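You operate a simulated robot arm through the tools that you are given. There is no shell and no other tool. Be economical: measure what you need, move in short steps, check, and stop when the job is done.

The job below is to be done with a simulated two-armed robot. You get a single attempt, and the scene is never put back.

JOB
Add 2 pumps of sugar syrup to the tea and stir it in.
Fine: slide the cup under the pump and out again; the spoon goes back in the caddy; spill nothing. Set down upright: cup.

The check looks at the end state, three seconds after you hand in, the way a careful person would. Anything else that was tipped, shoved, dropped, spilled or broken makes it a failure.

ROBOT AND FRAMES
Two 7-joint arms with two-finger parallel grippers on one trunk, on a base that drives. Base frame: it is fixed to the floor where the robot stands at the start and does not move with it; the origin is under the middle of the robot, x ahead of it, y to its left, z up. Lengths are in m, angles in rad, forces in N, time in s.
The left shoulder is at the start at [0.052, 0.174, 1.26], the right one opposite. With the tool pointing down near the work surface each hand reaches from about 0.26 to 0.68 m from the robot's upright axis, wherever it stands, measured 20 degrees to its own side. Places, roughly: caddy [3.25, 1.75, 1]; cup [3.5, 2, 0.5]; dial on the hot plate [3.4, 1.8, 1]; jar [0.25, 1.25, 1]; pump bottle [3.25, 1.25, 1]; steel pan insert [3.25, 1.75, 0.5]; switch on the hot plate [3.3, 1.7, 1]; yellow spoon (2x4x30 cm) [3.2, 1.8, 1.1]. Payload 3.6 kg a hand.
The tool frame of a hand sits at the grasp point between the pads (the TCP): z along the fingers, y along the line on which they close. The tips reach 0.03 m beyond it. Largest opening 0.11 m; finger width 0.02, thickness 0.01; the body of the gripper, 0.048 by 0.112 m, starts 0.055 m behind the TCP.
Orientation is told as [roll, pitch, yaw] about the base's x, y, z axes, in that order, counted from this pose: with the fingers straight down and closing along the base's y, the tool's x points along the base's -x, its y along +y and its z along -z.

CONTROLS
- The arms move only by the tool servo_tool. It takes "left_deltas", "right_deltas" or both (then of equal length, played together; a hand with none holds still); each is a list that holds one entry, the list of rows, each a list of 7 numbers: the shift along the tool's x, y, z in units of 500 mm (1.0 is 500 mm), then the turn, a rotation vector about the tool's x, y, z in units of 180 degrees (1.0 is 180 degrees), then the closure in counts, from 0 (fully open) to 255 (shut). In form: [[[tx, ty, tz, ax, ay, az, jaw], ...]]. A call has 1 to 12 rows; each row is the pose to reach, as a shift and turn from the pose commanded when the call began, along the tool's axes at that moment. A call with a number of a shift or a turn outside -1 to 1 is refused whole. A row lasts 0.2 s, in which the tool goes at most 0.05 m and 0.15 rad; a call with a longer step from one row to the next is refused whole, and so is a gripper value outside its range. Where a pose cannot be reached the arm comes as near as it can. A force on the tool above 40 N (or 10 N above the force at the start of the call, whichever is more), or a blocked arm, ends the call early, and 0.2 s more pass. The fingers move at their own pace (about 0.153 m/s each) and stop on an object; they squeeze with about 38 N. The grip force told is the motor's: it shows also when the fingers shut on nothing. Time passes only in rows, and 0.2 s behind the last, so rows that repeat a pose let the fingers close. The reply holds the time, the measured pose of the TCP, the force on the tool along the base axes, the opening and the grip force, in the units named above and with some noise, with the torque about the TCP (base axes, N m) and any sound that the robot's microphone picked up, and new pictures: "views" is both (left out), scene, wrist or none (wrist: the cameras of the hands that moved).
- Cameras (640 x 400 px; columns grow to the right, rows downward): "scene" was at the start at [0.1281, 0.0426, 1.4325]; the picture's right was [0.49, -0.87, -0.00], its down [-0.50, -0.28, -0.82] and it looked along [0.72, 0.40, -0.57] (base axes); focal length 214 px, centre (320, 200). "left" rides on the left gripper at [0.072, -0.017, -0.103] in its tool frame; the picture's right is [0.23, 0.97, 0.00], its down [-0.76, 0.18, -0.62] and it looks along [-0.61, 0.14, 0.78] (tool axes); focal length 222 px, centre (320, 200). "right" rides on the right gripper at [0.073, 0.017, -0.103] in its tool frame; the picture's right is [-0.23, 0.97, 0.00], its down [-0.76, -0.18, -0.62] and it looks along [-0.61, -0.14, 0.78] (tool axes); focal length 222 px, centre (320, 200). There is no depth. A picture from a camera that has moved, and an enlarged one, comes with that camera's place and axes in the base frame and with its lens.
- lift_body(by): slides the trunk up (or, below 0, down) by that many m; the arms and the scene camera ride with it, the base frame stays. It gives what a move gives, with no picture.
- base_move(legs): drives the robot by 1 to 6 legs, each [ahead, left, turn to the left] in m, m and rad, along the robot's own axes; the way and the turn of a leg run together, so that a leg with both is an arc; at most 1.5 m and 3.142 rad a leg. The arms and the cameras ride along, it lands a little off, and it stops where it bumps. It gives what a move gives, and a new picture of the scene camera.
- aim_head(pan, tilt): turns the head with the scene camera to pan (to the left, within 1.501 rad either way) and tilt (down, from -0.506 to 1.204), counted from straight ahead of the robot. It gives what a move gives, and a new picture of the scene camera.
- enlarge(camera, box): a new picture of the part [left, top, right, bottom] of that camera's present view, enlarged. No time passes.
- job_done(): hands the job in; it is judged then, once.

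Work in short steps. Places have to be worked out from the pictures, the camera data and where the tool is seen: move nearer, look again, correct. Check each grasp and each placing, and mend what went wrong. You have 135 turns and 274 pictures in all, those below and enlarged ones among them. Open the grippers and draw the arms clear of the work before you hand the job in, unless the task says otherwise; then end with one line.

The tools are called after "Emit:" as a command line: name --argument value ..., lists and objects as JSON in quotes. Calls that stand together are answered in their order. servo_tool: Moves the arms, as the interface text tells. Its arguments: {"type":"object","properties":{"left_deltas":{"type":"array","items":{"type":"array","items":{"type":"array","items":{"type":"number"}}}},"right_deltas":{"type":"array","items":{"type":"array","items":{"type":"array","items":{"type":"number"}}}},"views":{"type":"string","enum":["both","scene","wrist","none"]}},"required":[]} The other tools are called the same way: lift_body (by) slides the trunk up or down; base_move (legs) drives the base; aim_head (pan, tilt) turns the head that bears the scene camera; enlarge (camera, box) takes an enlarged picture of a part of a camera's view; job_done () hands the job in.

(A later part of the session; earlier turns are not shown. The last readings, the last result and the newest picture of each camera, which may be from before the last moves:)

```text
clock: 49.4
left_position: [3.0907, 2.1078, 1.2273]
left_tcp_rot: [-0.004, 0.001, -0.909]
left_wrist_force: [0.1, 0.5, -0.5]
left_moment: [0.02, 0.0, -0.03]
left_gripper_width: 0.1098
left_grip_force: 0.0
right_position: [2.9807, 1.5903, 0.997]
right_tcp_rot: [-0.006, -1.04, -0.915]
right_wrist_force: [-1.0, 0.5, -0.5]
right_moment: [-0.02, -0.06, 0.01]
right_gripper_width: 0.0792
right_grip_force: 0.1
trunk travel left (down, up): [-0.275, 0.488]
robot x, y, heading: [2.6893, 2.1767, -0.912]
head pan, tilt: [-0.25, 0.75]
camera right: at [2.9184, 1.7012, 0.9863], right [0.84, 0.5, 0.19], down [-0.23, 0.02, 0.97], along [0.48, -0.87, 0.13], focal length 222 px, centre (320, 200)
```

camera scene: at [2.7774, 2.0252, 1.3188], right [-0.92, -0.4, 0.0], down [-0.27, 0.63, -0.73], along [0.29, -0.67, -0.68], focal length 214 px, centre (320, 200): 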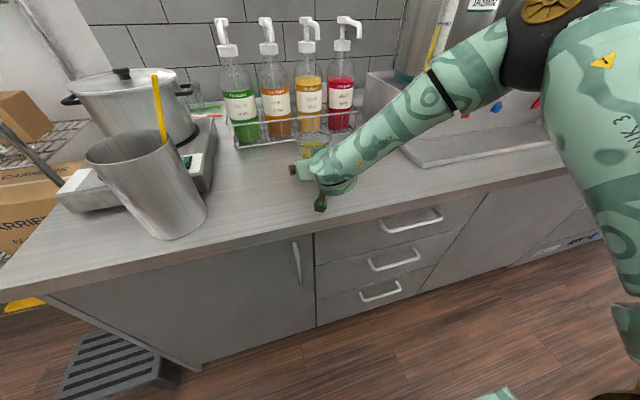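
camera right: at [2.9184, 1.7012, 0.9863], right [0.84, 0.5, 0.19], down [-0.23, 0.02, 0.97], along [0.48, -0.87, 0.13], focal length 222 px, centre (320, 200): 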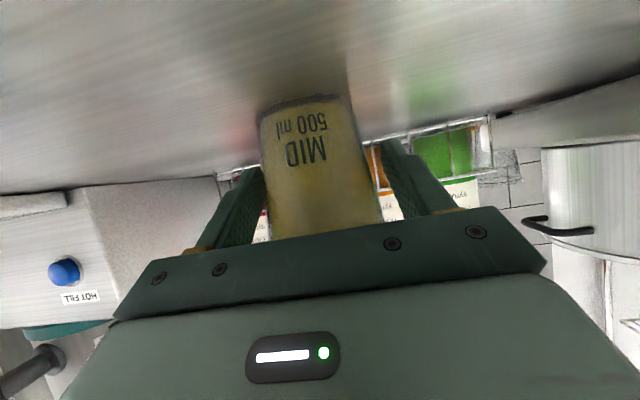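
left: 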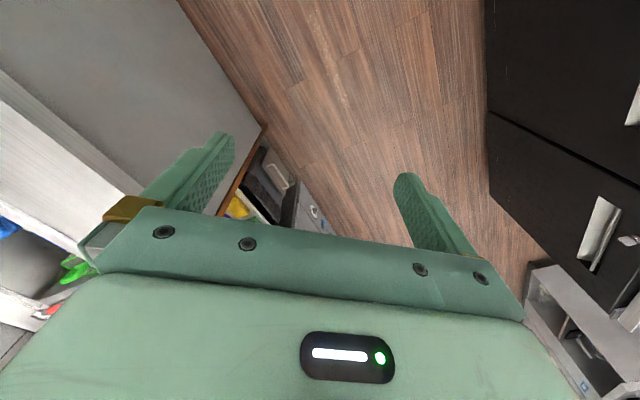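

No contact yet, with equal gaps on both sides. I keep closing slowly.

Emit:
servo_tool --right_deltas '[[[0, 0, 0, 0, 0, 0, 80], [0, 0, 0, 0, 0, 0, 86], [0, 0, 0, 0, 0, 0, 90], [0, 0, 0, 0, 0, 0, 90]]]' --views "wrist"

```text
clock: 50.4
left_position: [3.0903, 2.106, 1.2291]
left_tcp_rot: [-0.001, 0.0, -0.91]
left_wrist_force: [0.5, 0.4, -0.1]
left_moment: [-0.01, -0.01, 0.0]
left_gripper_width: 0.1102
left_grip_force: 0.0
right_position: [2.9823, 1.5899, 0.9989]
right_tcp_rot: [-0.004, -1.041, -0.915]
right_wrist_force: [-1.5, -0.9, 0.4]
right_moment: [0.02, 0.0, -0.02]
right_gripper_width: 0.0717
right_grip_force: 0.5
trunk travel left (down, up): [-0.275, 0.488]
robot x, y, heading: [2.6916, 2.1701, -0.916]
head pan, tilt: [-0.25, 0.75]
camera right: at [2.9184, 1.7011, 0.9863], right [0.84, 0.5, 0.19], down [-0.23, 0.02, 0.97], along [0.48, -0.87, 0.13], focal length 222 px, centre (320, 200)
```

right: 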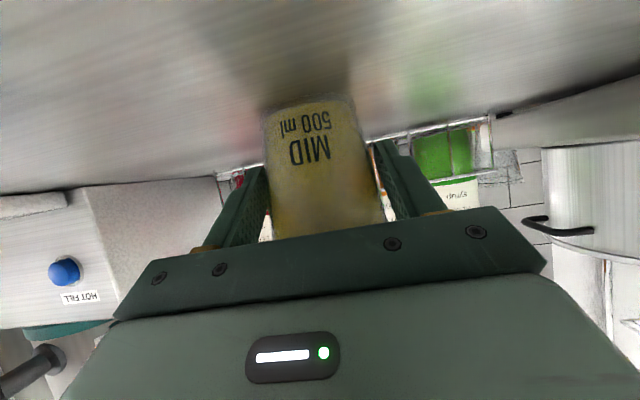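

Light contact at 0.0717. A few counts more for a firm but gentle hold.

Emit:
servo_tool --right_deltas '[[[0, 0, 0, 0, 0, 0, 95], [0, 0, 0, 0, 0, 0, 100], [0, 0, 0, 0, 0, 0, 100]]]' --views "wrist"

```text
clock: 51.2
left_position: [3.0902, 2.1073, 1.2285]
left_tcp_rot: [-0.001, -0.001, -0.911]
left_wrist_force: [-0.7, 0.6, 0.3]
left_moment: [-0.02, 0.03, -0.04]
left_gripper_width: 0.1098
left_grip_force: 0.1
right_position: [2.9809, 1.5896, 0.9971]
right_tcp_rot: [-0.004, -1.042, -0.915]
right_wrist_force: [0.5, -1.6, 0.8]
right_moment: [0.02, 0.0, 0.03]
right_gripper_width: 0.0685
right_grip_force: 38.0
trunk travel left (down, up): [-0.275, 0.488]
robot x, y, heading: [2.6921, 2.1733, -0.914]
head pan, tilt: [-0.25, 0.75]
camera right: at [2.9184, 1.7011, 0.9863], right [0.84, 0.5, 0.19], down [-0.23, 0.02, 0.97], along [0.48, -0.87, 0.13], focal length 222 px, centre (320, 200)
```

right: 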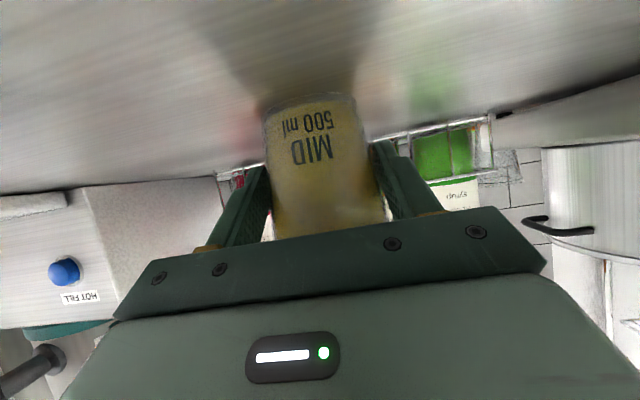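

Held at 0.0685 m. Now I slide it slowly 0.10 forward and 0.05 to the right, and check.

Emit:
servo_tool --right_deltas '[[[-0.008, -0.008, 0.014, 0, 0, 0, 100], [-0.022, -0.022, 0.038, 0, 0, 0, 100], [-0.038, -0.038, 0.066, 0, 0, 0, 100], [-0.054, -0.054, 0.094, 0, 0, 0, 100], [-0.07, -0.07, 0.121, 0, 0, 0, 100], [-0.086, -0.086, 0.149, 0, 0, 0, 100], [-0.096, -0.096, 0.166, 0, 0, 0, 100], [-0.1, -0.1, 0.173, 0, 0, 0, 100]]]'

Emit:
enlarge --camera "scene" --box '[210, 0, 410, 220]'

```text
clock: 53.0
left_position: [3.0912, 2.1065, 1.2283]
left_tcp_rot: [-0.003, -0.002, -0.909]
left_wrist_force: [-0.1, 0.2, 0.1]
left_moment: [0.01, 0.03, 0.01]
left_gripper_width: 0.1101
left_grip_force: 0.0
right_position: [3.0025, 1.4808, 0.9991]
right_tcp_rot: [-0.006, -1.041, -0.916]
right_wrist_force: [0.5, 0.1, -2.9]
right_moment: [0.03, 0.02, 0.01]
right_gripper_width: 0.0689
right_grip_force: 38.4
trunk travel left (down, up): [-0.275, 0.488]
robot x, y, heading: [2.6901, 2.1754, -0.92]
head pan, tilt: [-0.25, 0.75]
camera scene: at [2.7774, 2.0249, 1.3188], right [-0.92, -0.4, 0.0], down [-0.27, 0.63, -0.73], along [0.29, -0.67, -0.68], focal length 214 px, centre (320, 200)
camera right: at [2.9397, 1.5916, 0.9886], right [0.84, 0.5, 0.19], down [-0.23, 0.01, 0.97], along [0.48, -0.87, 0.13], focal length 222 px, centre (320, 200)
```

scene: 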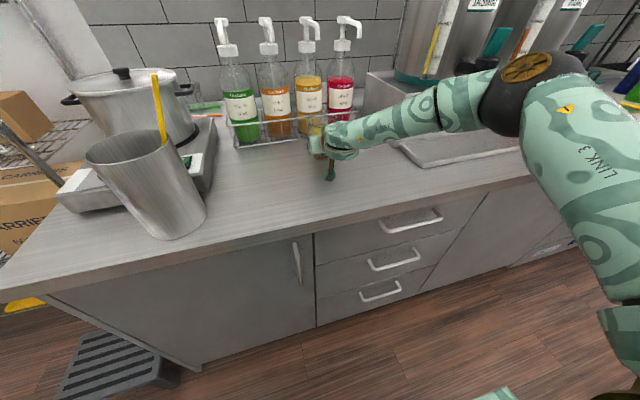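
right: 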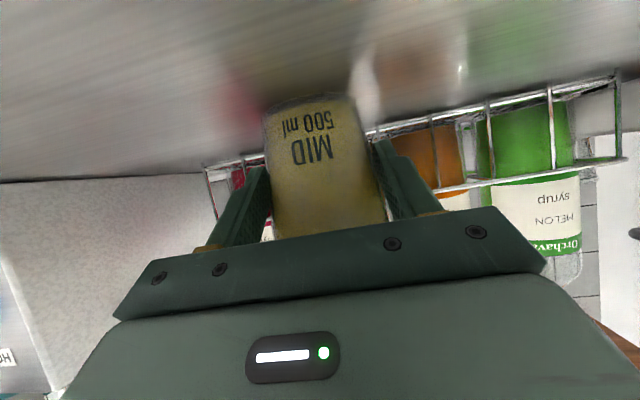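

```text
1.82 times, centred on (310, 110) of scene
camera zoom: at [2.7774, 2.0249, 1.3188], right [-0.92, -0.4, 0.0], down [-0.27, 0.63, -0.73], along [0.29, -0.67, -0.68], focal length 390 px, centre (338, 364)
```

zoom: 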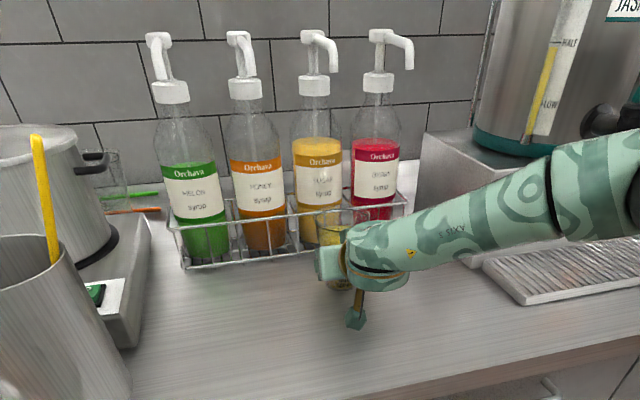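

Wide-baseline triangulation puts the sugar spout tip at about (3.043, 1.425, 1.247), i.e. 0.055 further ahead of the cup axis. I slide 0.052 more and check from the scene camera.

Emit:
servo_tool --right_deltas '[[[-0.008, 0, 0.014, 0, 0, 0, 100], [-0.022, -0.001, 0.038, 0, 0, 0, 100], [-0.036, -0.002, 0.062, 0, 0, 0, 100], [-0.047, -0.004, 0.081, 0, 0, 0, 100], [-0.052, -0.004, 0.09, 0, 0, 0, 100]]]' --views "scene"

Emit:
aim_head --pan -0.2 --tilt 0.3

Emit:
enlarge --camera "scene" --box '[260, 130, 400, 260]'

```text
clock: 54.2
left_position: [3.0906, 2.1079, 1.2286]
left_tcp_rot: [-0.002, 0.0, -0.908]
left_wrist_force: [0.1, -0.3, 0.5]
left_moment: [0.0, 0.01, 0.02]
left_gripper_width: 0.11
left_grip_force: 0.0
right_position: [3.0334, 1.4393, 0.9989]
right_tcp_rot: [-0.006, -1.039, -0.915]
right_wrist_force: [-0.4, 0.1, -2.9]
right_moment: [0.03, 0.06, 0.0]
right_gripper_width: 0.0689
right_grip_force: 38.1
trunk travel left (down, up): [-0.275, 0.488]
robot x, y, heading: [2.6926, 2.1731, -0.916]
head pan, tilt: [-0.25, 0.75]
camera scene: at [2.7775, 2.025, 1.3188], right [-0.92, -0.4, 0.0], down [-0.27, 0.63, -0.73], along [0.29, -0.67, -0.68], focal length 214 px, centre (320, 200)
```

scene: 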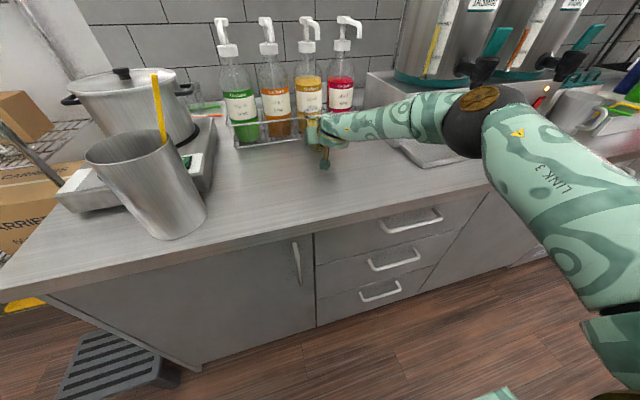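

```text
clock: 55.1
left_position: [3.0908, 2.1071, 1.2289]
left_tcp_rot: [-0.003, 0.0, -0.909]
left_wrist_force: [0.6, -0.4, -0.4]
left_moment: [0.03, 0.01, -0.03]
left_gripper_width: 0.1103
left_grip_force: 0.1
right_position: [3.0336, 1.4392, 0.9997]
right_tcp_rot: [-0.007, -1.04, -0.916]
right_wrist_force: [0.1, -0.2, -4.1]
right_moment: [0.07, 0.03, -0.02]
right_gripper_width: 0.0689
right_grip_force: 37.9
trunk travel left (down, up): [-0.275, 0.488]
robot x, y, heading: [2.691, 2.1705, -0.917]
head pan, tilt: [-0.201, 0.3]
camera scene: at [2.7858, 2.0172, 1.359], right [-0.9, -0.44, 0.0], down [-0.13, 0.27, -0.95], along [0.42, -0.86, -0.3], focal length 214 px, centre (320, 200)
```

scene: 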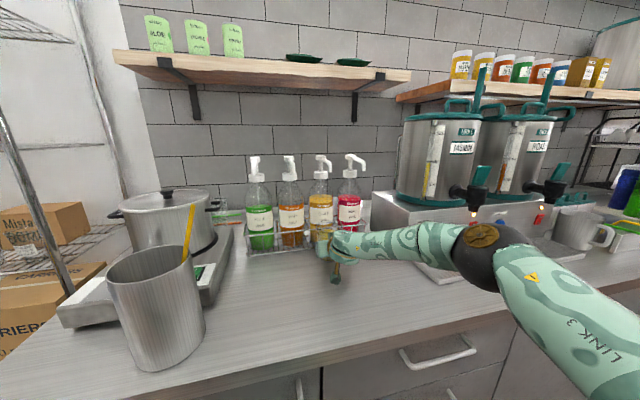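

```text
3.08 times, centred on (330, 195) of scene
camera zoom: at [2.7858, 2.0172, 1.359], right [-0.9, -0.44, 0.0], down [-0.13, 0.27, -0.95], along [0.42, -0.86, -0.3], focal length 660 px, centre (289, 215)
```

zoom: 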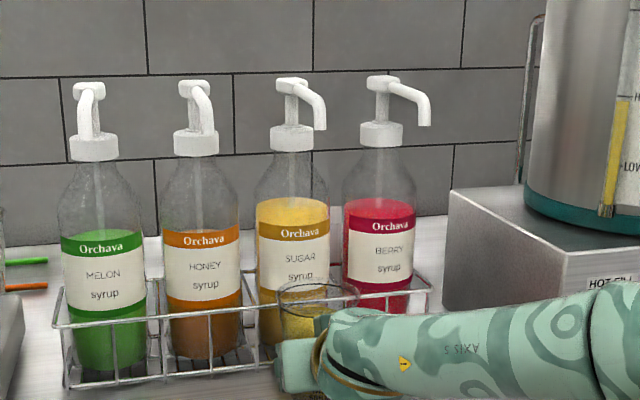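

The spout tip is right above the cup mouth (within ~1 cm). The hand carries the cup's weight, so it is about 2 mm up; I lower it until the counter bears it, then open slowly.

Emit:
servo_tool --right_deltas '[[[0.002, 0, 0.001, 0, 0, 0, 100], [0.0045, 0, 0.0025, 0, 0, 0, 100], [0.0045, 0, 0.0025, 0, 0, 0, 100]]]' --views "none"

```text
clock: 55.9
left_position: [3.0908, 2.1076, 1.2285]
left_tcp_rot: [-0.004, 0.001, -0.911]
left_wrist_force: [-0.9, -0.5, 0.1]
left_moment: [0.0, -0.01, 0.01]
left_gripper_width: 0.11
left_grip_force: 0.1
right_position: [3.0318, 1.4392, 0.9983]
right_tcp_rot: [-0.004, -1.041, -0.915]
right_wrist_force: [0.5, 0.0, -3.0]
right_moment: [0.05, 0.02, -0.01]
right_gripper_width: 0.0687
right_grip_force: 38.1
trunk travel left (down, up): [-0.275, 0.488]
robot x, y, heading: [2.6907, 2.1748, -0.92]
head pan, tilt: [-0.201, 0.3]
```

Still bearing the weight; I lower a little more in 2 mm steps.

Emit:
servo_tool --right_deltas '[[[0.0035, 0, 0.002, 0, 0, 0, 100], [0.0035, 0, 0.002, 0, 0, 0, 100], [0.0035, 0, 0.002, 0, 0, 0, 100]]]' --views "none"

Emit:
enlarge --camera "right" --box '[160, 40, 480, 240]'

```text
clock: 56.7
left_position: [3.0906, 2.1072, 1.2291]
left_tcp_rot: [-0.003, 0.0, -0.909]
left_wrist_force: [-1.3, 0.1, -0.1]
left_moment: [-0.02, -0.01, -0.03]
left_gripper_width: 0.1101
left_grip_force: 0.1
right_position: [3.0335, 1.4395, 0.998]
right_tcp_rot: [-0.006, -1.044, -0.916]
right_wrist_force: [2.8, -2.5, 7.0]
right_moment: [0.02, -0.15, -0.03]
right_gripper_width: 0.0689
right_grip_force: 38.2
trunk travel left (down, up): [-0.275, 0.488]
robot x, y, heading: [2.6895, 2.1734, -0.912]
head pan, tilt: [-0.201, 0.3]
```

```text
2.00 times, centred on (320, 140) of right
camera zoom: at [2.9703, 1.5502, 0.9859], right [0.84, 0.5, 0.19], down [-0.23, 0.02, 0.97], along [0.48, -0.87, 0.13], focal length 444 px, centre (320, 320)
```

zoom: 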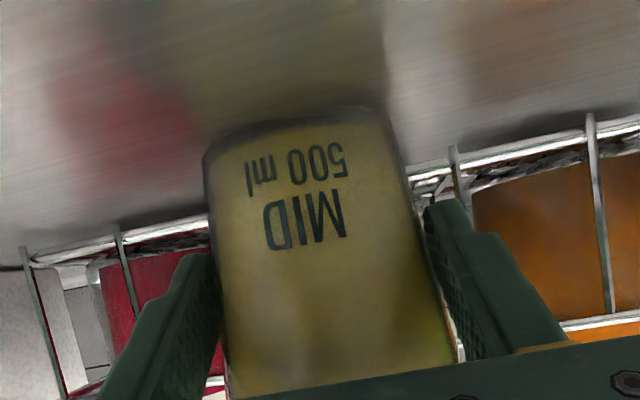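

The cup is now pressed onto the counter. I open slowly and draw back.

Emit:
servo_tool --right_deltas '[[[0, 0, 0, 0, 0, 0, 92], [0, 0, 0, 0, 0, 0, 80], [0, 0, 0, 0, 0, 0, 50], [0, 0, 0, 0, 0, 0, 0], [0, 0, 0, 0, 0, 0, 0]]]' --views "wrist"

```text
clock: 57.9
left_position: [3.0901, 2.1072, 1.228]
left_tcp_rot: [-0.003, 0.001, -0.909]
left_wrist_force: [-1.2, 0.2, 0.1]
left_moment: [-0.01, 0.02, 0.0]
left_gripper_width: 0.1101
left_grip_force: 0.1
right_position: [3.0325, 1.439, 0.9964]
right_tcp_rot: [-0.005, -1.043, -0.913]
right_wrist_force: [0.3, 0.1, -0.8]
right_moment: [0.0, -0.02, -0.02]
right_gripper_width: 0.1098
right_grip_force: 0.1
trunk travel left (down, up): [-0.275, 0.488]
robot x, y, heading: [2.6912, 2.1719, -0.916]
head pan, tilt: [-0.201, 0.3]
camera right: at [2.9699, 1.5502, 0.9844], right [0.84, 0.5, 0.19], down [-0.23, 0.02, 0.97], along [0.48, -0.87, 0.13], focal length 222 px, centre (320, 200)
```

right: 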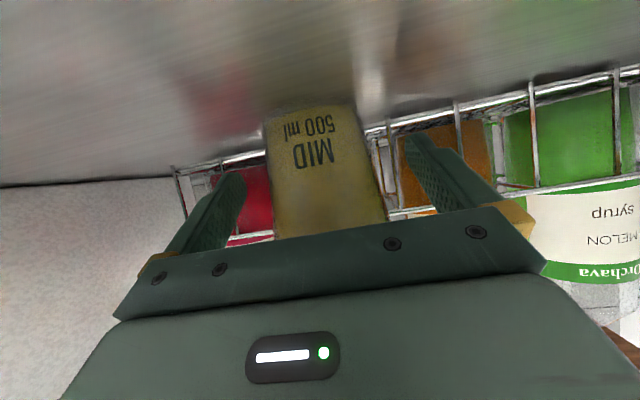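

Released cleanly and the cup stands upright. I draw the hand straight back 0.16 m.

Emit:
servo_tool --right_deltas '[[[0.03, 0, -0.052, 0, 0, 0, 0], [0.07, 0, -0.12, 0, 0, 0, 0], [0.11, 0, -0.19, 0, 0, 0, 0], [0.13, 0, -0.25, 0, 0, 0, 0], [0.1, 0, -0.317, 0, 0, 0, 0]]]' --views "scene"

Emit:
enlarge --camera "scene" --box '[260, 130, 400, 260]'

```text
clock: 59.1
left_position: [3.0889, 2.1087, 1.2292]
left_tcp_rot: [-0.002, -0.002, -0.91]
left_wrist_force: [-1.1, 1.4, 0.0]
left_moment: [0.02, 0.0, 0.0]
left_gripper_width: 0.11
left_grip_force: 0.0
right_position: [2.9342, 1.5683, 1.0332]
right_tcp_rot: [-0.006, -1.042, -0.917]
right_wrist_force: [-0.7, 0.0, 0.4]
right_moment: [0.0, 0.01, -0.01]
right_gripper_width: 0.1102
right_grip_force: 0.0
right hand out of reach, approached as far as the arm can: row 4
trunk travel left (down, up): [-0.275, 0.488]
robot x, y, heading: [2.6909, 2.1717, -0.915]
head pan, tilt: [-0.201, 0.3]
camera scene: at [2.7834, 2.0179, 1.3595], right [-0.9, -0.44, 0.0], down [-0.13, 0.27, -0.96], along [0.42, -0.86, -0.3], focal length 214 px, centre (320, 200)
```

scene: 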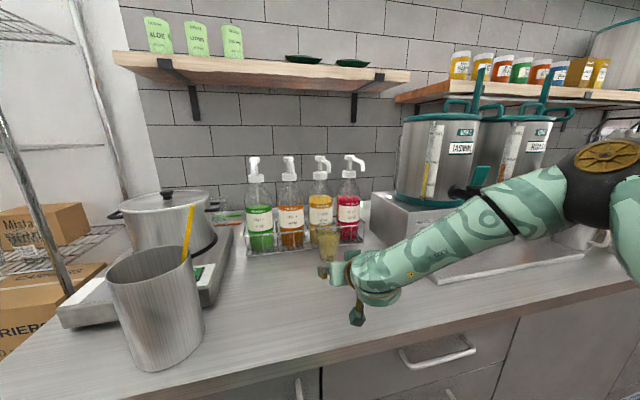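

```text
3.08 times, centred on (330, 195) of scene
camera zoom: at [2.7834, 2.0179, 1.3595], right [-0.9, -0.44, 0.0], down [-0.13, 0.27, -0.96], along [0.42, -0.86, -0.3], focal length 660 px, centre (289, 215)
```

zoom: 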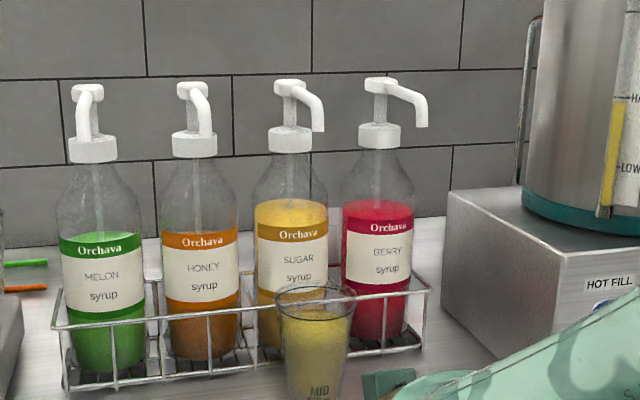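

The cup is under the sugar spout. Next I raise the trunk, fold the right hand back to fingers-down, then drive in to reach the pump head.

Emit:
lift_body --by 0.3

Emit:
servo_tool --right_deltas '[[[0.025, 0, -0.043, 0, 0.042, 0, 128], [0.05, 0, -0.086, 0, 0.084, 0, 255], [0.075, 0, -0.13, 0, 0.126, 0, 255], [0.1, 0, -0.173, 0, 0.168, 0, 255], [0.125, 0, -0.216, 0, 0.21, 0, 255], [0.15, 0, -0.26, 0, 0.252, 0, 255], [0.175, 0, -0.303, 0, 0.294, 0, 255], [0.2, 0, -0.346, 0, 0.333, 0, 255]]]' --views "none"

Emit:
base_move --legs '[[0.2, 0, 0]]'

```text
clock: 62.1
left_position: [3.0904, 2.107, 1.529]
left_tcp_rot: [-0.003, 0.0, -0.91]
left_wrist_force: [0.4, 0.2, -0.5]
left_moment: [0.02, -0.04, -0.03]
left_gripper_width: 0.1102
left_grip_force: 0.0
right_position: [2.9347, 1.5687, 1.3315]
right_tcp_rot: [-0.006, -1.041, -0.915]
right_wrist_force: [0.1, -0.5, 0.0]
right_moment: [0.0, -0.02, 0.02]
right_gripper_width: 0.1102
right_grip_force: 0.0
trunk travel left (down, up): [-0.575, 0.188]
robot x, y, heading: [2.6912, 2.174, -0.918]
head pan, tilt: [-0.201, 0.3]
```

```text
clock: 63.9
left_position: [3.0895, 2.107, 1.5289]
left_tcp_rot: [-0.003, 0.0, -0.91]
left_wrist_force: [-0.3, 0.2, -0.7]
left_moment: [0.02, -0.02, -0.01]
left_gripper_width: 0.1099
left_grip_force: 0.0
right_position: [2.8132, 1.7285, 1.334]
right_tcp_rot: [-0.005, 0.007, -0.92]
right_wrist_force: [-0.2, 0.2, -0.1]
right_moment: [-0.02, -0.02, 0.03]
right_gripper_width: 0.0
right_grip_force: 37.3
trunk travel left (down, up): [-0.575, 0.188]
robot x, y, heading: [2.6908, 2.1726, -0.914]
head pan, tilt: [-0.201, 0.3]
```

```text
clock: 65.5
left_position: [3.2135, 1.9506, 1.5295]
left_tcp_rot: [-0.003, -0.001, -0.907]
left_wrist_force: [0.0, -1.2, -0.3]
left_moment: [-0.01, -0.01, 0.01]
left_gripper_width: 0.11
left_grip_force: 0.1
right_position: [2.9373, 1.5703, 1.3319]
right_tcp_rot: [-0.003, 0.003, -0.919]
right_wrist_force: [-0.1, 0.1, 0.3]
right_moment: [0.01, 0.02, -0.02]
right_gripper_width: 0.0
right_grip_force: 37.9
trunk travel left (down, up): [-0.575, 0.188]
robot x, y, heading: [2.8123, 2.0116, -0.912]
head pan, tilt: [-0.201, 0.3]
camera scene: at [2.8627, 1.9183, 1.6624], right [-0.9, -0.44, 0.0], down [-0.13, 0.27, -0.96], along [0.42, -0.86, -0.3], focal length 214 px, centre (320, 200)
```

scene: 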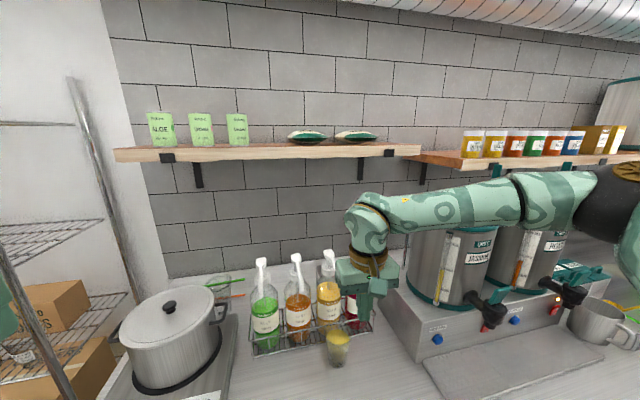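

I look with the wrist camera from above and the scene camera tilted down to check the spout/cup alignment.

Emit:
aim_head --pan -0.2 --tilt 0.75

Emit:
enlarge --camera "scene" --box '[260, 60, 420, 200]'

Emit:
enlarge --camera "right" --box '[160, 60, 560, 310]'

```text
clock: 66.4
left_position: [3.2118, 1.9494, 1.5292]
left_tcp_rot: [-0.004, -0.002, -0.906]
left_wrist_force: [0.3, 1.1, 0.4]
left_moment: [0.0, -0.01, 0.03]
left_gripper_width: 0.1099
left_grip_force: 0.0
right_position: [2.9369, 1.5707, 1.3339]
right_tcp_rot: [-0.004, 0.003, -0.919]
right_wrist_force: [-1.1, 0.6, 0.0]
right_moment: [-0.02, -0.02, 0.04]
right_gripper_width: 0.0
right_grip_force: 37.9
trunk travel left (down, up): [-0.575, 0.188]
robot x, y, heading: [2.8141, 2.013, -0.913]
head pan, tilt: [-0.201, 0.75]
camera scene: at [2.8581, 1.9275, 1.622], right [-0.9, -0.44, 0.0], down [-0.3, 0.61, -0.73], along [0.32, -0.66, -0.68], focal length 214 px, centre (320, 200)
```

scene: 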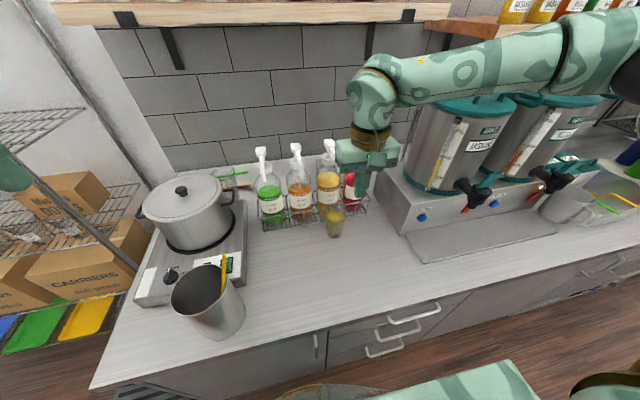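

```text
2.86 times, centred on (340, 130) of scene
camera zoom: at [2.8581, 1.9275, 1.622], right [-0.9, -0.44, 0.0], down [-0.3, 0.61, -0.73], along [0.32, -0.66, -0.68], focal length 613 px, centre (263, 400)
```

zoom: 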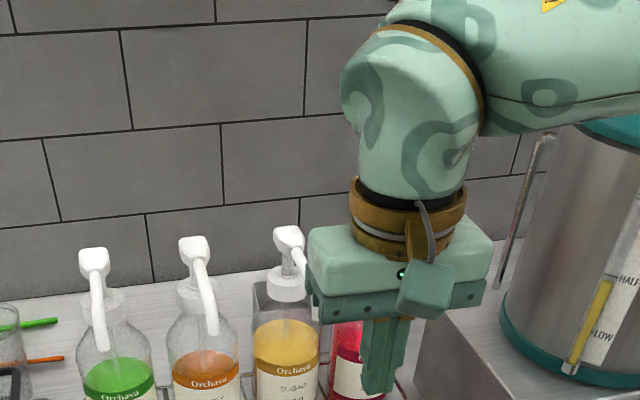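

```text
1.60 times, centred on (360, 185) of right
camera zoom: at [2.9072, 1.6381, 1.4359], right [0.91, 0.41, 0.0], down [0.32, -0.71, 0.62], along [0.25, -0.57, -0.78], focal length 355 px, centre (256, 224)
```

zoom: 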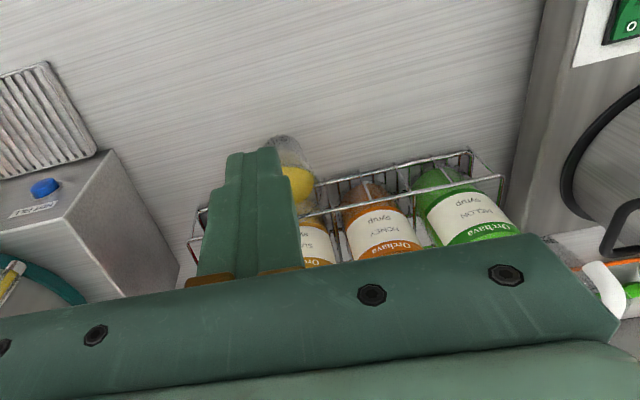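

Emit:
enlarge --camera "left" --box '[0, 0, 400, 250]'

```text
1.60 times, centred on (200, 125) of left
camera zoom: at [3.1548, 1.9962, 1.6324], right [0.63, 0.78, 0.0], down [0.61, -0.49, 0.62], along [0.48, -0.39, -0.78], focal length 355 px, centre (512, 320)
```

zoom: 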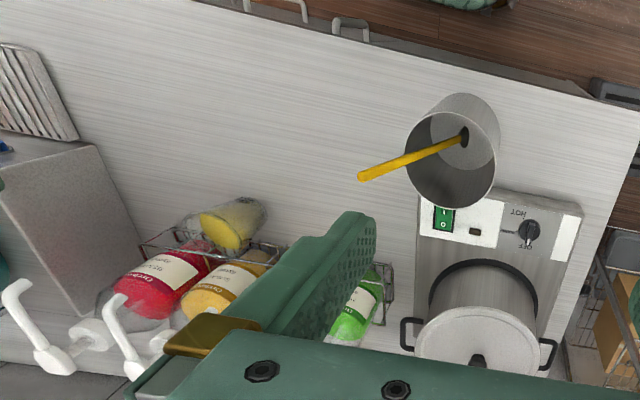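

Left wrist view confirms: sugar spout over the cup mouth, pump head at about (3.11, 1.345, 1.283). I bring the closed right fingertips, tilted 30° forward, above the sugar pump head with 6-7 cm clearance.

Emit:
servo_tool --right_deltas '[[[0.0, 0, -0.08, 0, -0.042, 0, 255], [-0.08, 0, -0.1, 0, -0.084, 0, 255], [-0.17, 0, -0.1, 0, -0.126, 0, 255], [-0.26, 0, -0.1, 0, -0.167, 0, 255], [-0.35, 0, -0.1, 0, -0.167, 0, 255], [-0.44, 0, -0.1, 0, -0.167, 0, 255], [-0.52, 0, -0.1, 0, -0.167, 0, 255], [-0.568, 0, -0.1, 0, -0.167, 0, 255]]]'

Emit:
enlarge --camera "left" --box '[0, 50, 320, 250]'

```text
clock: 68.2
left_position: [3.2127, 1.949, 1.5287]
left_tcp_rot: [-0.002, -0.001, -0.907]
left_wrist_force: [-0.2, -0.6, 0.0]
left_moment: [0.01, -0.01, 0.01]
left_gripper_width: 0.1098
left_grip_force: 0.1
right_position: [3.095, 1.3624, 1.3822]
right_tcp_rot: [-0.003, -0.52, -0.914]
right_wrist_force: [0.8, 0.4, -0.5]
right_moment: [-0.02, -0.01, -0.01]
right_gripper_width: 0.0
right_grip_force: 37.3
right hand out of reach, approached as far as the arm can: row 8
trunk travel left (down, up): [-0.575, 0.188]
robot x, y, heading: [2.8135, 2.015, -0.915]
head pan, tilt: [-0.201, 0.75]
camera scene: at [2.8576, 1.9273, 1.622], right [-0.9, -0.44, 0.0], down [-0.3, 0.61, -0.73], along [0.32, -0.66, -0.68], focal length 214 px, centre (320, 200)
camera right: at [3.0391, 1.4647, 1.4345], right [0.89, 0.44, 0.11], down [0.07, -0.38, 0.92], along [0.44, -0.81, -0.38], focal length 222 px, centre (320, 200)
```

scene: 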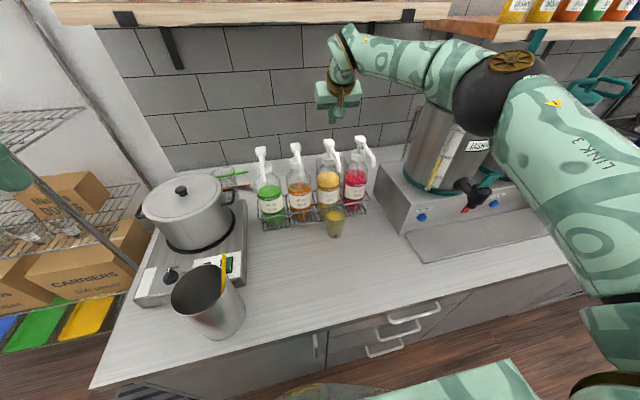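
right: 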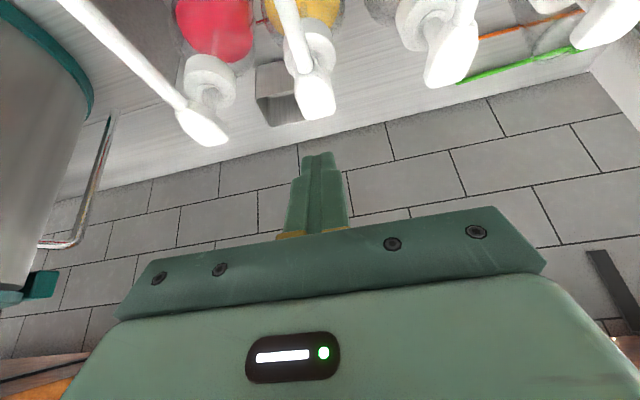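

```text
2.00 times, centred on (160, 150) of left
camera zoom: at [3.1543, 1.9958, 1.6326], right [0.63, 0.78, 0.0], down [0.61, -0.49, 0.62], along [0.48, -0.39, -0.78], focal length 444 px, centre (640, 300)
```

zoom: 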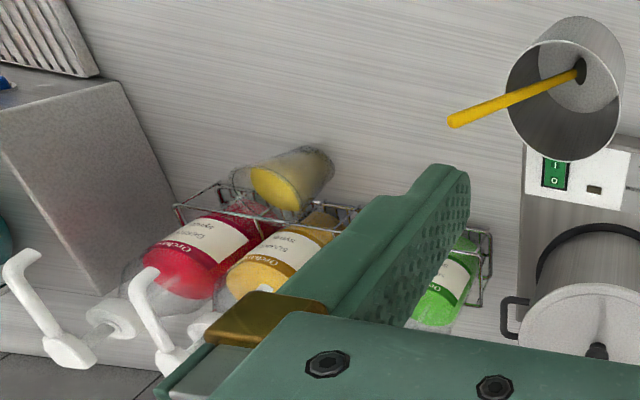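

The wrist camera gives the head at (3.110, 1.345), matching. I tilt to 45° for more reach and come down to about 2 cm above the head.

Emit:
servo_tool --right_deltas '[[[0.011, 0, 0.032, 0, -0.042, 0, 255], [0.022, 0, 0.065, 0, -0.083, 0, 255], [0.033, 0, 0.097, 0, -0.083, 0, 255]]]'

Emit:
enlarge --camera "scene" --box '[260, 60, 420, 200]'

```text
clock: 69.0
left_position: [3.2139, 1.9493, 1.5283]
left_tcp_rot: [-0.004, 0.002, -0.908]
left_wrist_force: [-0.6, -0.2, -0.7]
left_moment: [0.0, -0.03, 0.0]
left_gripper_width: 0.1102
left_grip_force: 0.0
right_position: [3.1008, 1.3538, 1.3297]
right_tcp_rot: [-0.004, -0.782, -0.915]
right_wrist_force: [0.8, -0.4, -0.1]
right_moment: [0.0, 0.02, 0.0]
right_gripper_width: 0.0
right_grip_force: 37.5
trunk travel left (down, up): [-0.575, 0.188]
robot x, y, heading: [2.8111, 2.0126, -0.914]
head pan, tilt: [-0.201, 0.75]
camera scene: at [2.8595, 1.9269, 1.6219], right [-0.9, -0.44, 0.0], down [-0.3, 0.61, -0.73], along [0.32, -0.66, -0.68], focal length 214 px, centre (320, 200)
camera right: at [3.0396, 1.4637, 1.3513], right [0.87, 0.46, 0.16], down [-0.08, -0.19, 0.98], along [0.48, -0.87, -0.13], focal length 222 px, centre (320, 200)
```

scene: 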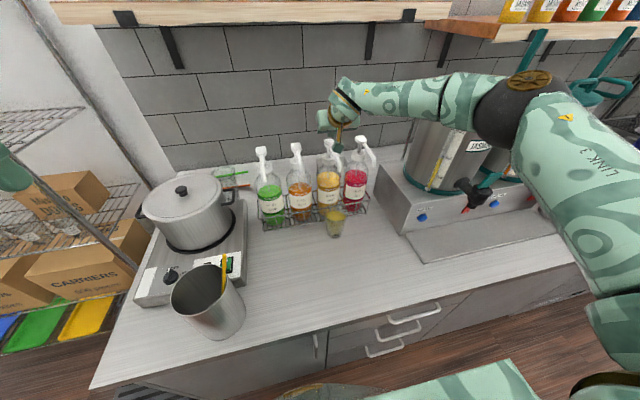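
right: 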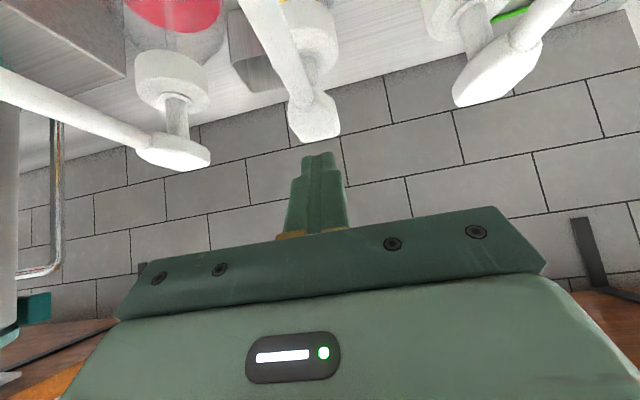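

```text
2.86 times, centred on (340, 130) of scene
camera zoom: at [2.8595, 1.9269, 1.6219], right [-0.9, -0.44, 0.0], down [-0.3, 0.61, -0.73], along [0.32, -0.66, -0.68], focal length 613 px, centre (263, 400)
```

zoom: 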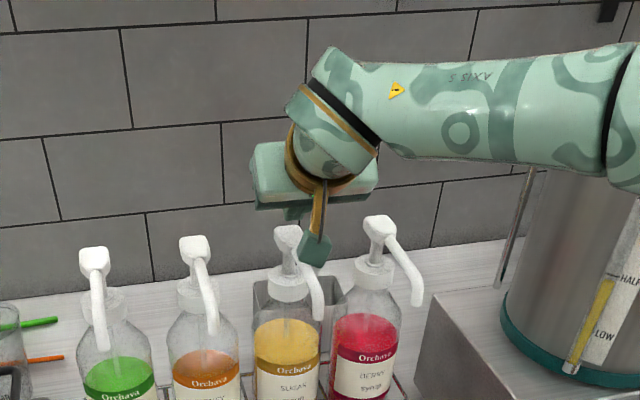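

Fingertips are right over the sugar pump pad. I descend 3 cm in small steps, watching the force.

Emit:
servo_tool --right_deltas '[[[0.014, 0, 0.014, 0, 0, 0, 255], [0.028, 0, 0.028, 0, 0, 0, 255], [0.042, 0, 0.042, 0, 0, 0, 255]]]'

Emit:
enlarge --camera "scene" --box '[260, 60, 420, 200]'

```text
clock: 69.8
left_position: [3.214, 1.9496, 1.5295]
left_tcp_rot: [-0.004, -0.002, -0.906]
left_wrist_force: [-0.6, 0.4, -0.7]
left_moment: [0.01, 0.02, -0.01]
left_gripper_width: 0.1097
left_grip_force: 0.0
right_position: [3.0996, 1.3549, 1.3013]
right_tcp_rot: [-0.005, -0.785, -0.915]
right_wrist_force: [1.8, -1.5, 7.4]
right_moment: [-0.11, -0.11, 0.01]
right_gripper_width: 0.0
right_grip_force: 38.2
trunk travel left (down, up): [-0.575, 0.188]
robot x, y, heading: [2.8125, 2.0118, -0.912]
head pan, tilt: [-0.201, 0.75]
camera scene: at [2.8588, 1.9278, 1.6221], right [-0.9, -0.44, 0.0], down [-0.3, 0.61, -0.73], along [0.32, -0.66, -0.68], focal length 214 px, centre (320, 200)
camera right: at [3.0374, 1.4647, 1.3232], right [0.87, 0.46, 0.16], down [-0.08, -0.19, 0.98], along [0.48, -0.87, -0.13], focal length 222 px, centre (320, 200)
```

scene: 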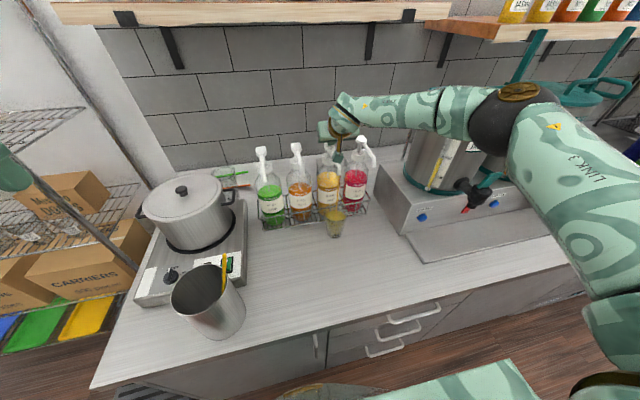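
right: 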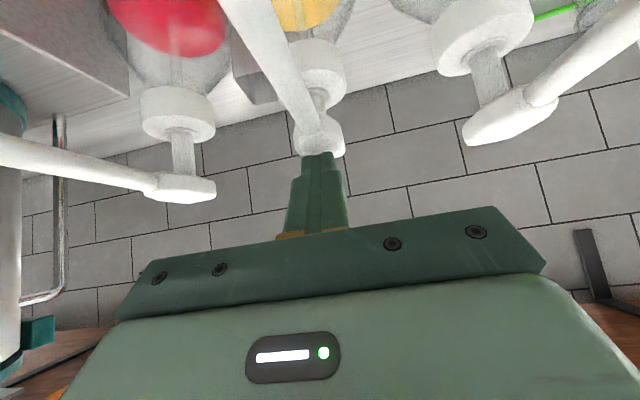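

```text
2.86 times, centred on (340, 130) of scene
camera zoom: at [2.8588, 1.9278, 1.6221], right [-0.9, -0.44, 0.0], down [-0.3, 0.61, -0.73], along [0.32, -0.66, -0.68], focal length 613 px, centre (263, 400)
```

zoom: 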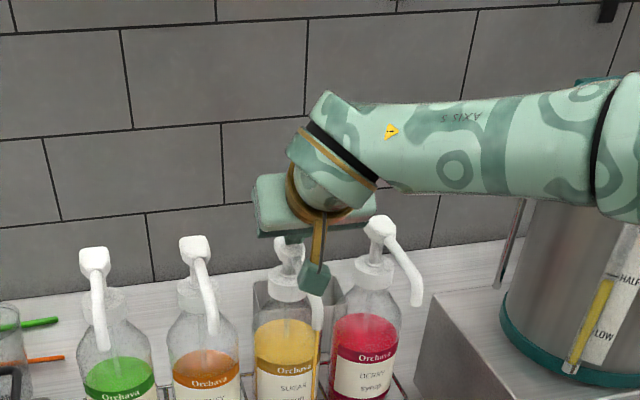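

Syrup already flows from the spout into the cup. I complete the stroke in small steps until it bottoms out.

Emit:
servo_tool --right_deltas '[[[0.007, 0, 0.007, 0, 0, 0, 255], [0.014, 0, 0.014, 0, 0, 0, 255], [0.021, 0, 0.021, 0, 0, 0, 255]]]' --views "scene"

Emit:
enlarge --camera "scene" --box '[260, 110, 420, 250]'

```text
clock: 70.6
left_position: [3.2124, 1.9494, 1.5287]
left_tcp_rot: [-0.003, -0.003, -0.908]
left_wrist_force: [-0.5, -0.3, 0.5]
left_moment: [-0.01, -0.01, 0.0]
left_gripper_width: 0.11
left_grip_force: 0.0
right_position: [3.0982, 1.3562, 1.2861]
right_tcp_rot: [-0.005, -0.784, -0.914]
right_wrist_force: [2.9, -2.2, 12.7]
right_moment: [-0.2, -0.21, 0.03]
right_gripper_width: 0.0
right_grip_force: 37.8
trunk travel left (down, up): [-0.575, 0.188]
robot x, y, heading: [2.8154, 2.0126, -0.915]
head pan, tilt: [-0.201, 0.75]
camera scene: at [2.8583, 1.9285, 1.6221], right [-0.9, -0.44, 0.0], down [-0.3, 0.61, -0.73], along [0.32, -0.66, -0.68], focal length 214 px, centre (320, 200)
```

scene: 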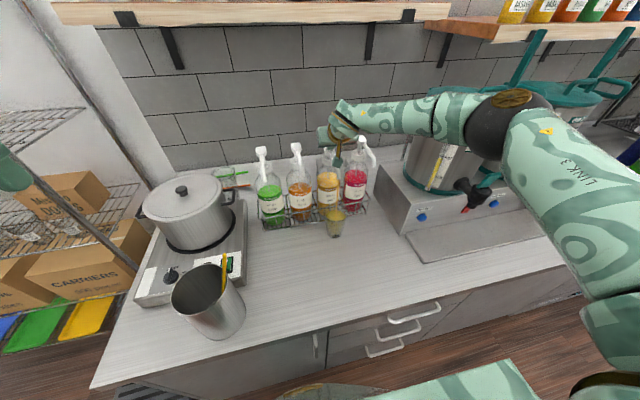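

```text
2.86 times, centred on (340, 180) of scene
camera zoom: at [2.8583, 1.9285, 1.6221], right [-0.9, -0.44, 0.0], down [-0.3, 0.61, -0.73], along [0.32, -0.66, -0.68], focal length 613 px, centre (263, 257)
```

zoom: 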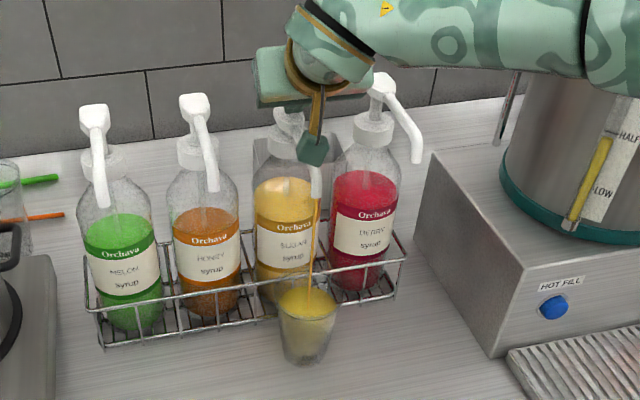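

The stream lands in the middle of the cup. I press on until the stroke ends.

Emit:
servo_tool --right_deltas '[[[0.007, 0, 0.007, 0, 0, 0, 255], [0.014, 0, 0.014, 0, 0, 0, 255], [0.021, 0, 0.021, 0, 0, 0, 255], [0.021, 0, 0.021, 0, 0, 0, 255], [0.021, 0, 0.021, 0, 0, 0, 255]]]' --views "scene"

Emit:
enlarge --camera "scene" --box '[260, 110, 420, 250]'

```text
clock: 71.5
left_position: [3.2118, 1.952, 1.5289]
left_tcp_rot: [-0.003, -0.001, -0.908]
left_wrist_force: [0.8, -1.2, -0.5]
left_moment: [0.01, 0.02, 0.0]
left_gripper_width: 0.1103
left_grip_force: 0.0
right_position: [3.1019, 1.3527, 1.2837]
right_tcp_rot: [-0.002, -0.801, -0.915]
right_wrist_force: [-2.1, 3.5, 19.1]
right_moment: [-0.08, -0.07, -0.02]
right_gripper_width: 0.0
right_grip_force: 37.3
trunk travel left (down, up): [-0.575, 0.188]
robot x, y, heading: [2.8121, 2.0138, -0.913]
head pan, tilt: [-0.201, 0.75]
stopped in row 4 (right hand): the force on the tool passed its limit at 41 N (the readings are from after the stop); the commanded pose is now the measured one
camera scene: at [2.8568, 1.9296, 1.622], right [-0.9, -0.44, 0.0], down [-0.3, 0.61, -0.73], along [0.32, -0.66, -0.68], focal length 214 px, centre (320, 200)
```

scene: 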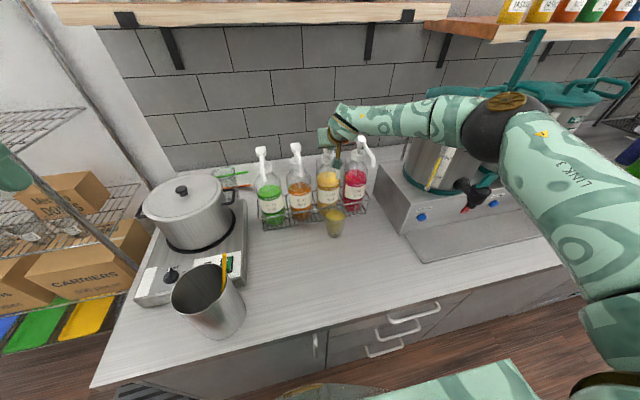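

```text
2.86 times, centred on (340, 180) of scene
camera zoom: at [2.8568, 1.9296, 1.622], right [-0.9, -0.44, 0.0], down [-0.3, 0.61, -0.73], along [0.32, -0.66, -0.68], focal length 613 px, centre (263, 257)
```

zoom: 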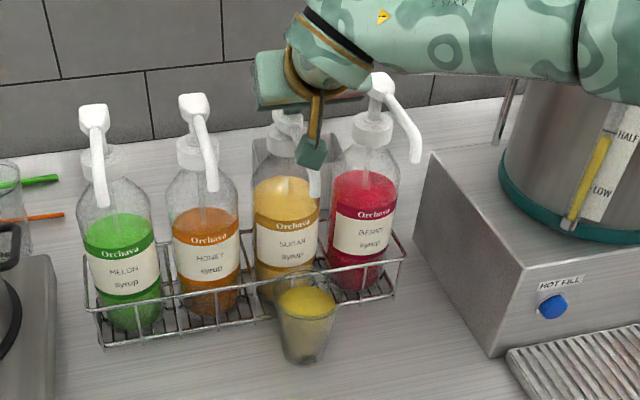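

The pump bottomed out: pump one is done. I raise the fingers fully clear so the head springs back.

Emit:
servo_tool --right_deltas '[[[-0.02, 0, -0.02, 0, 0, 0, 255], [-0.045, 0, -0.045, 0, 0, 0, 255], [-0.07, 0, -0.07, 0, 0, 0, 255], [-0.07, 0, -0.07, 0, 0, 0, 255], [-0.07, 0, -0.07, 0, 0, 0, 255]]]' --views "wrist"

Emit:
enlarge --camera "scene" --box '[260, 110, 420, 250]'

```text
clock: 72.7
left_position: [3.2132, 1.9492, 1.5286]
left_tcp_rot: [-0.004, 0.0, -0.91]
left_wrist_force: [0.6, 0.6, 0.2]
left_moment: [0.0, -0.01, 0.0]
left_gripper_width: 0.1103
left_grip_force: 0.1
right_position: [3.1015, 1.3511, 1.3288]
right_tcp_rot: [-0.004, -0.794, -0.914]
right_wrist_force: [-0.4, -0.4, 0.3]
right_moment: [-0.01, -0.01, -0.01]
right_gripper_width: 0.0
right_grip_force: 37.8
trunk travel left (down, up): [-0.575, 0.188]
robot x, y, heading: [2.8112, 2.0117, -0.918]
head pan, tilt: [-0.201, 0.75]
camera right: at [3.0395, 1.4612, 1.3496], right [0.87, 0.47, 0.16], down [-0.08, -0.18, 0.98], along [0.49, -0.87, -0.12], focal length 222 px, centre (320, 200)
```

right: 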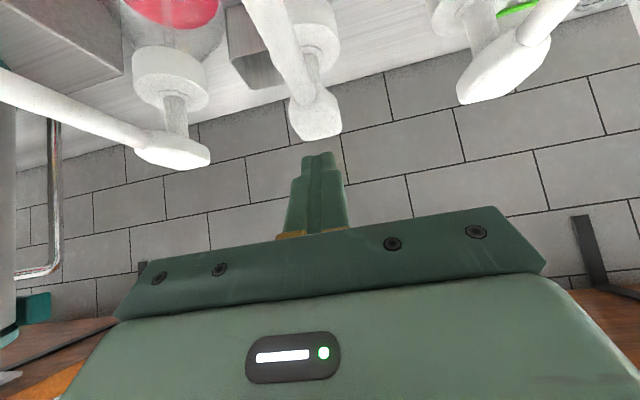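

```text
2.86 times, centred on (340, 180) of scene
camera zoom: at [2.8586, 1.9268, 1.6219], right [-0.9, -0.44, 0.0], down [-0.3, 0.61, -0.73], along [0.32, -0.66, -0.68], focal length 613 px, centre (263, 257)
```

zoom: 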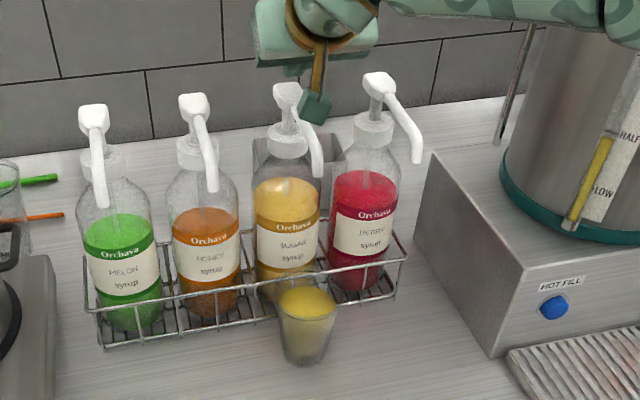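

The head is back up. Second pump: down about 5 cm in one steady stroke.

Emit:
servo_tool --right_deltas '[[[0.014, 0, 0.014, 0, 0, 0, 255], [0.028, 0, 0.028, 0, 0, 0, 255], [0.035, 0, 0.035, 0, 0, 0, 255], [0.042, 0, 0.042, 0, 0, 0, 255], [0.049, 0, 0.049, 0, 0, 0, 255], [0.056, 0, 0.056, 0, 0, 0, 255], [0.063, 0, 0.063, 0, 0, 0, 255], [0.068, 0, 0.068, 0, 0, 0, 255], [0.073, 0, 0.073, 0, 0, 0, 255], [0.078, 0, 0.078, 0, 0, 0, 255], [0.083, 0, 0.083, 0, 0, 0, 255]]]' --views "none"

Emit:
enlarge --camera "scene" --box '[260, 110, 420, 250]'

```text
clock: 75.0
left_position: [3.2114, 1.9524, 1.5287]
left_tcp_rot: [-0.002, -0.002, -0.907]
left_wrist_force: [-0.9, 0.5, 0.1]
left_moment: [-0.01, -0.02, -0.02]
left_gripper_width: 0.11
left_grip_force: 0.0
right_position: [3.1028, 1.3508, 1.283]
right_tcp_rot: [0.0, -0.813, -0.915]
right_wrist_force: [-2.3, 2.8, 15.9]
right_moment: [-0.09, -0.13, -0.03]
right_gripper_width: 0.0001
right_grip_force: 38.1
trunk travel left (down, up): [-0.575, 0.188]
robot x, y, heading: [2.8147, 2.015, -0.914]
head pan, tilt: [-0.201, 0.75]
stopped in row 11 (right hand): the force on the tool passed its limit at 42 N (the readings are from after the stop); the commanded pose is now the measured one
```

```text
2.86 times, centred on (340, 180) of scene
camera zoom: at [2.8569, 1.9293, 1.6219], right [-0.9, -0.44, 0.0], down [-0.3, 0.61, -0.73], along [0.32, -0.66, -0.68], focal length 613 px, centre (263, 257)
```

zoom: 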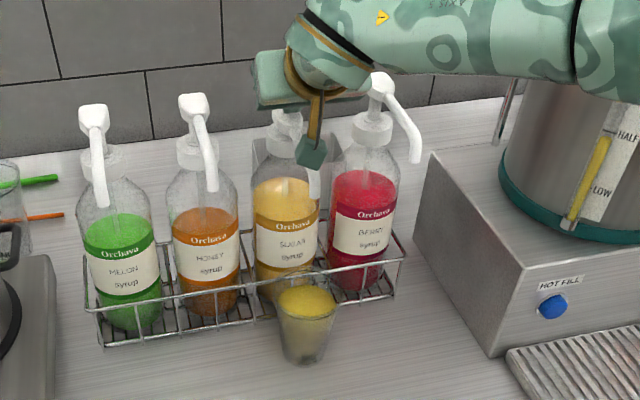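

Two full pumps are in. I raise the hand, pull it back, set the 30°-below-horizontal attitude and open the fingers.

Emit:
servo_tool --right_deltas '[[[-0.04, 0, -0.04, 0, 0, 0, 255], [-0.08, 0, -0.08, 0, 0, 0, 255], [-0.113, 0, -0.113, 0, 0, 0, 255], [-0.07, 0, -0.15, 0, -0.025, 0, 255], [-0.035, 0, -0.19, 0, -0.05, 0, 255], [0, 0, -0.226, 0, -0.075, 0, 200], [0, 0, -0.226, 0, -0.075, 0, 0], [0, 0, -0.226, 0, -0.075, 0, 0]]]' --views "none"

Emit:
base_move --legs '[[-0.2, 0, 0]]'

```text
clock: 76.8
left_position: [3.2132, 1.9492, 1.5289]
left_tcp_rot: [-0.002, 0.0, -0.908]
left_wrist_force: [0.3, 0.4, -0.1]
left_moment: [-0.04, -0.01, 0.0]
left_gripper_width: 0.1102
left_grip_force: 0.0
right_position: [3.0532, 1.4138, 1.3561]
right_tcp_rot: [-0.001, -1.042, -0.916]
right_wrist_force: [0.6, 1.2, -0.1]
right_moment: [0.02, 0.04, 0.01]
right_gripper_width: 0.1103
right_grip_force: 0.1
trunk travel left (down, up): [-0.575, 0.188]
robot x, y, heading: [2.8109, 2.0145, -0.91]
head pan, tilt: [-0.201, 0.75]
```

```text
clock: 78.3
left_position: [3.0949, 2.1028, 1.5286]
left_tcp_rot: [-0.005, 0.001, -0.905]
left_wrist_force: [1.1, -0.1, 0.3]
left_moment: [0.01, 0.03, -0.01]
left_gripper_width: 0.11
left_grip_force: 0.1
right_position: [2.9363, 1.5673, 1.3567]
right_tcp_rot: [-0.001, -1.041, -0.911]
right_wrist_force: [0.1, -0.3, -0.4]
right_moment: [0.02, -0.03, 0.04]
right_gripper_width: 0.1101
right_grip_force: 0.0
trunk travel left (down, up): [-0.575, 0.188]
robot x, y, heading: [2.6918, 2.1689, -0.911]
head pan, tilt: [-0.201, 0.75]
camera scene: at [2.7399, 2.0803, 1.6219], right [-0.9, -0.44, 0.0], down [-0.3, 0.61, -0.73], along [0.32, -0.65, -0.68], focal length 214 px, centre (320, 200)
```

scene: 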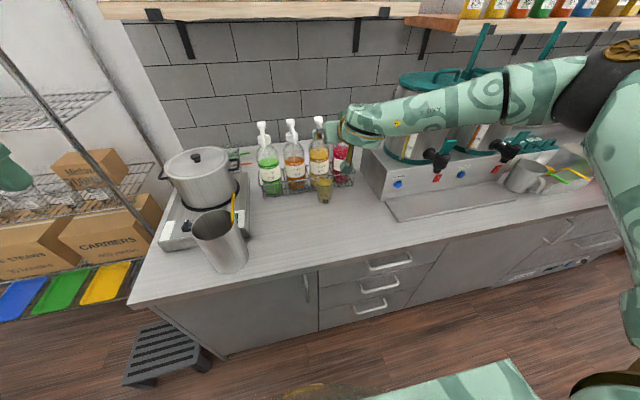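

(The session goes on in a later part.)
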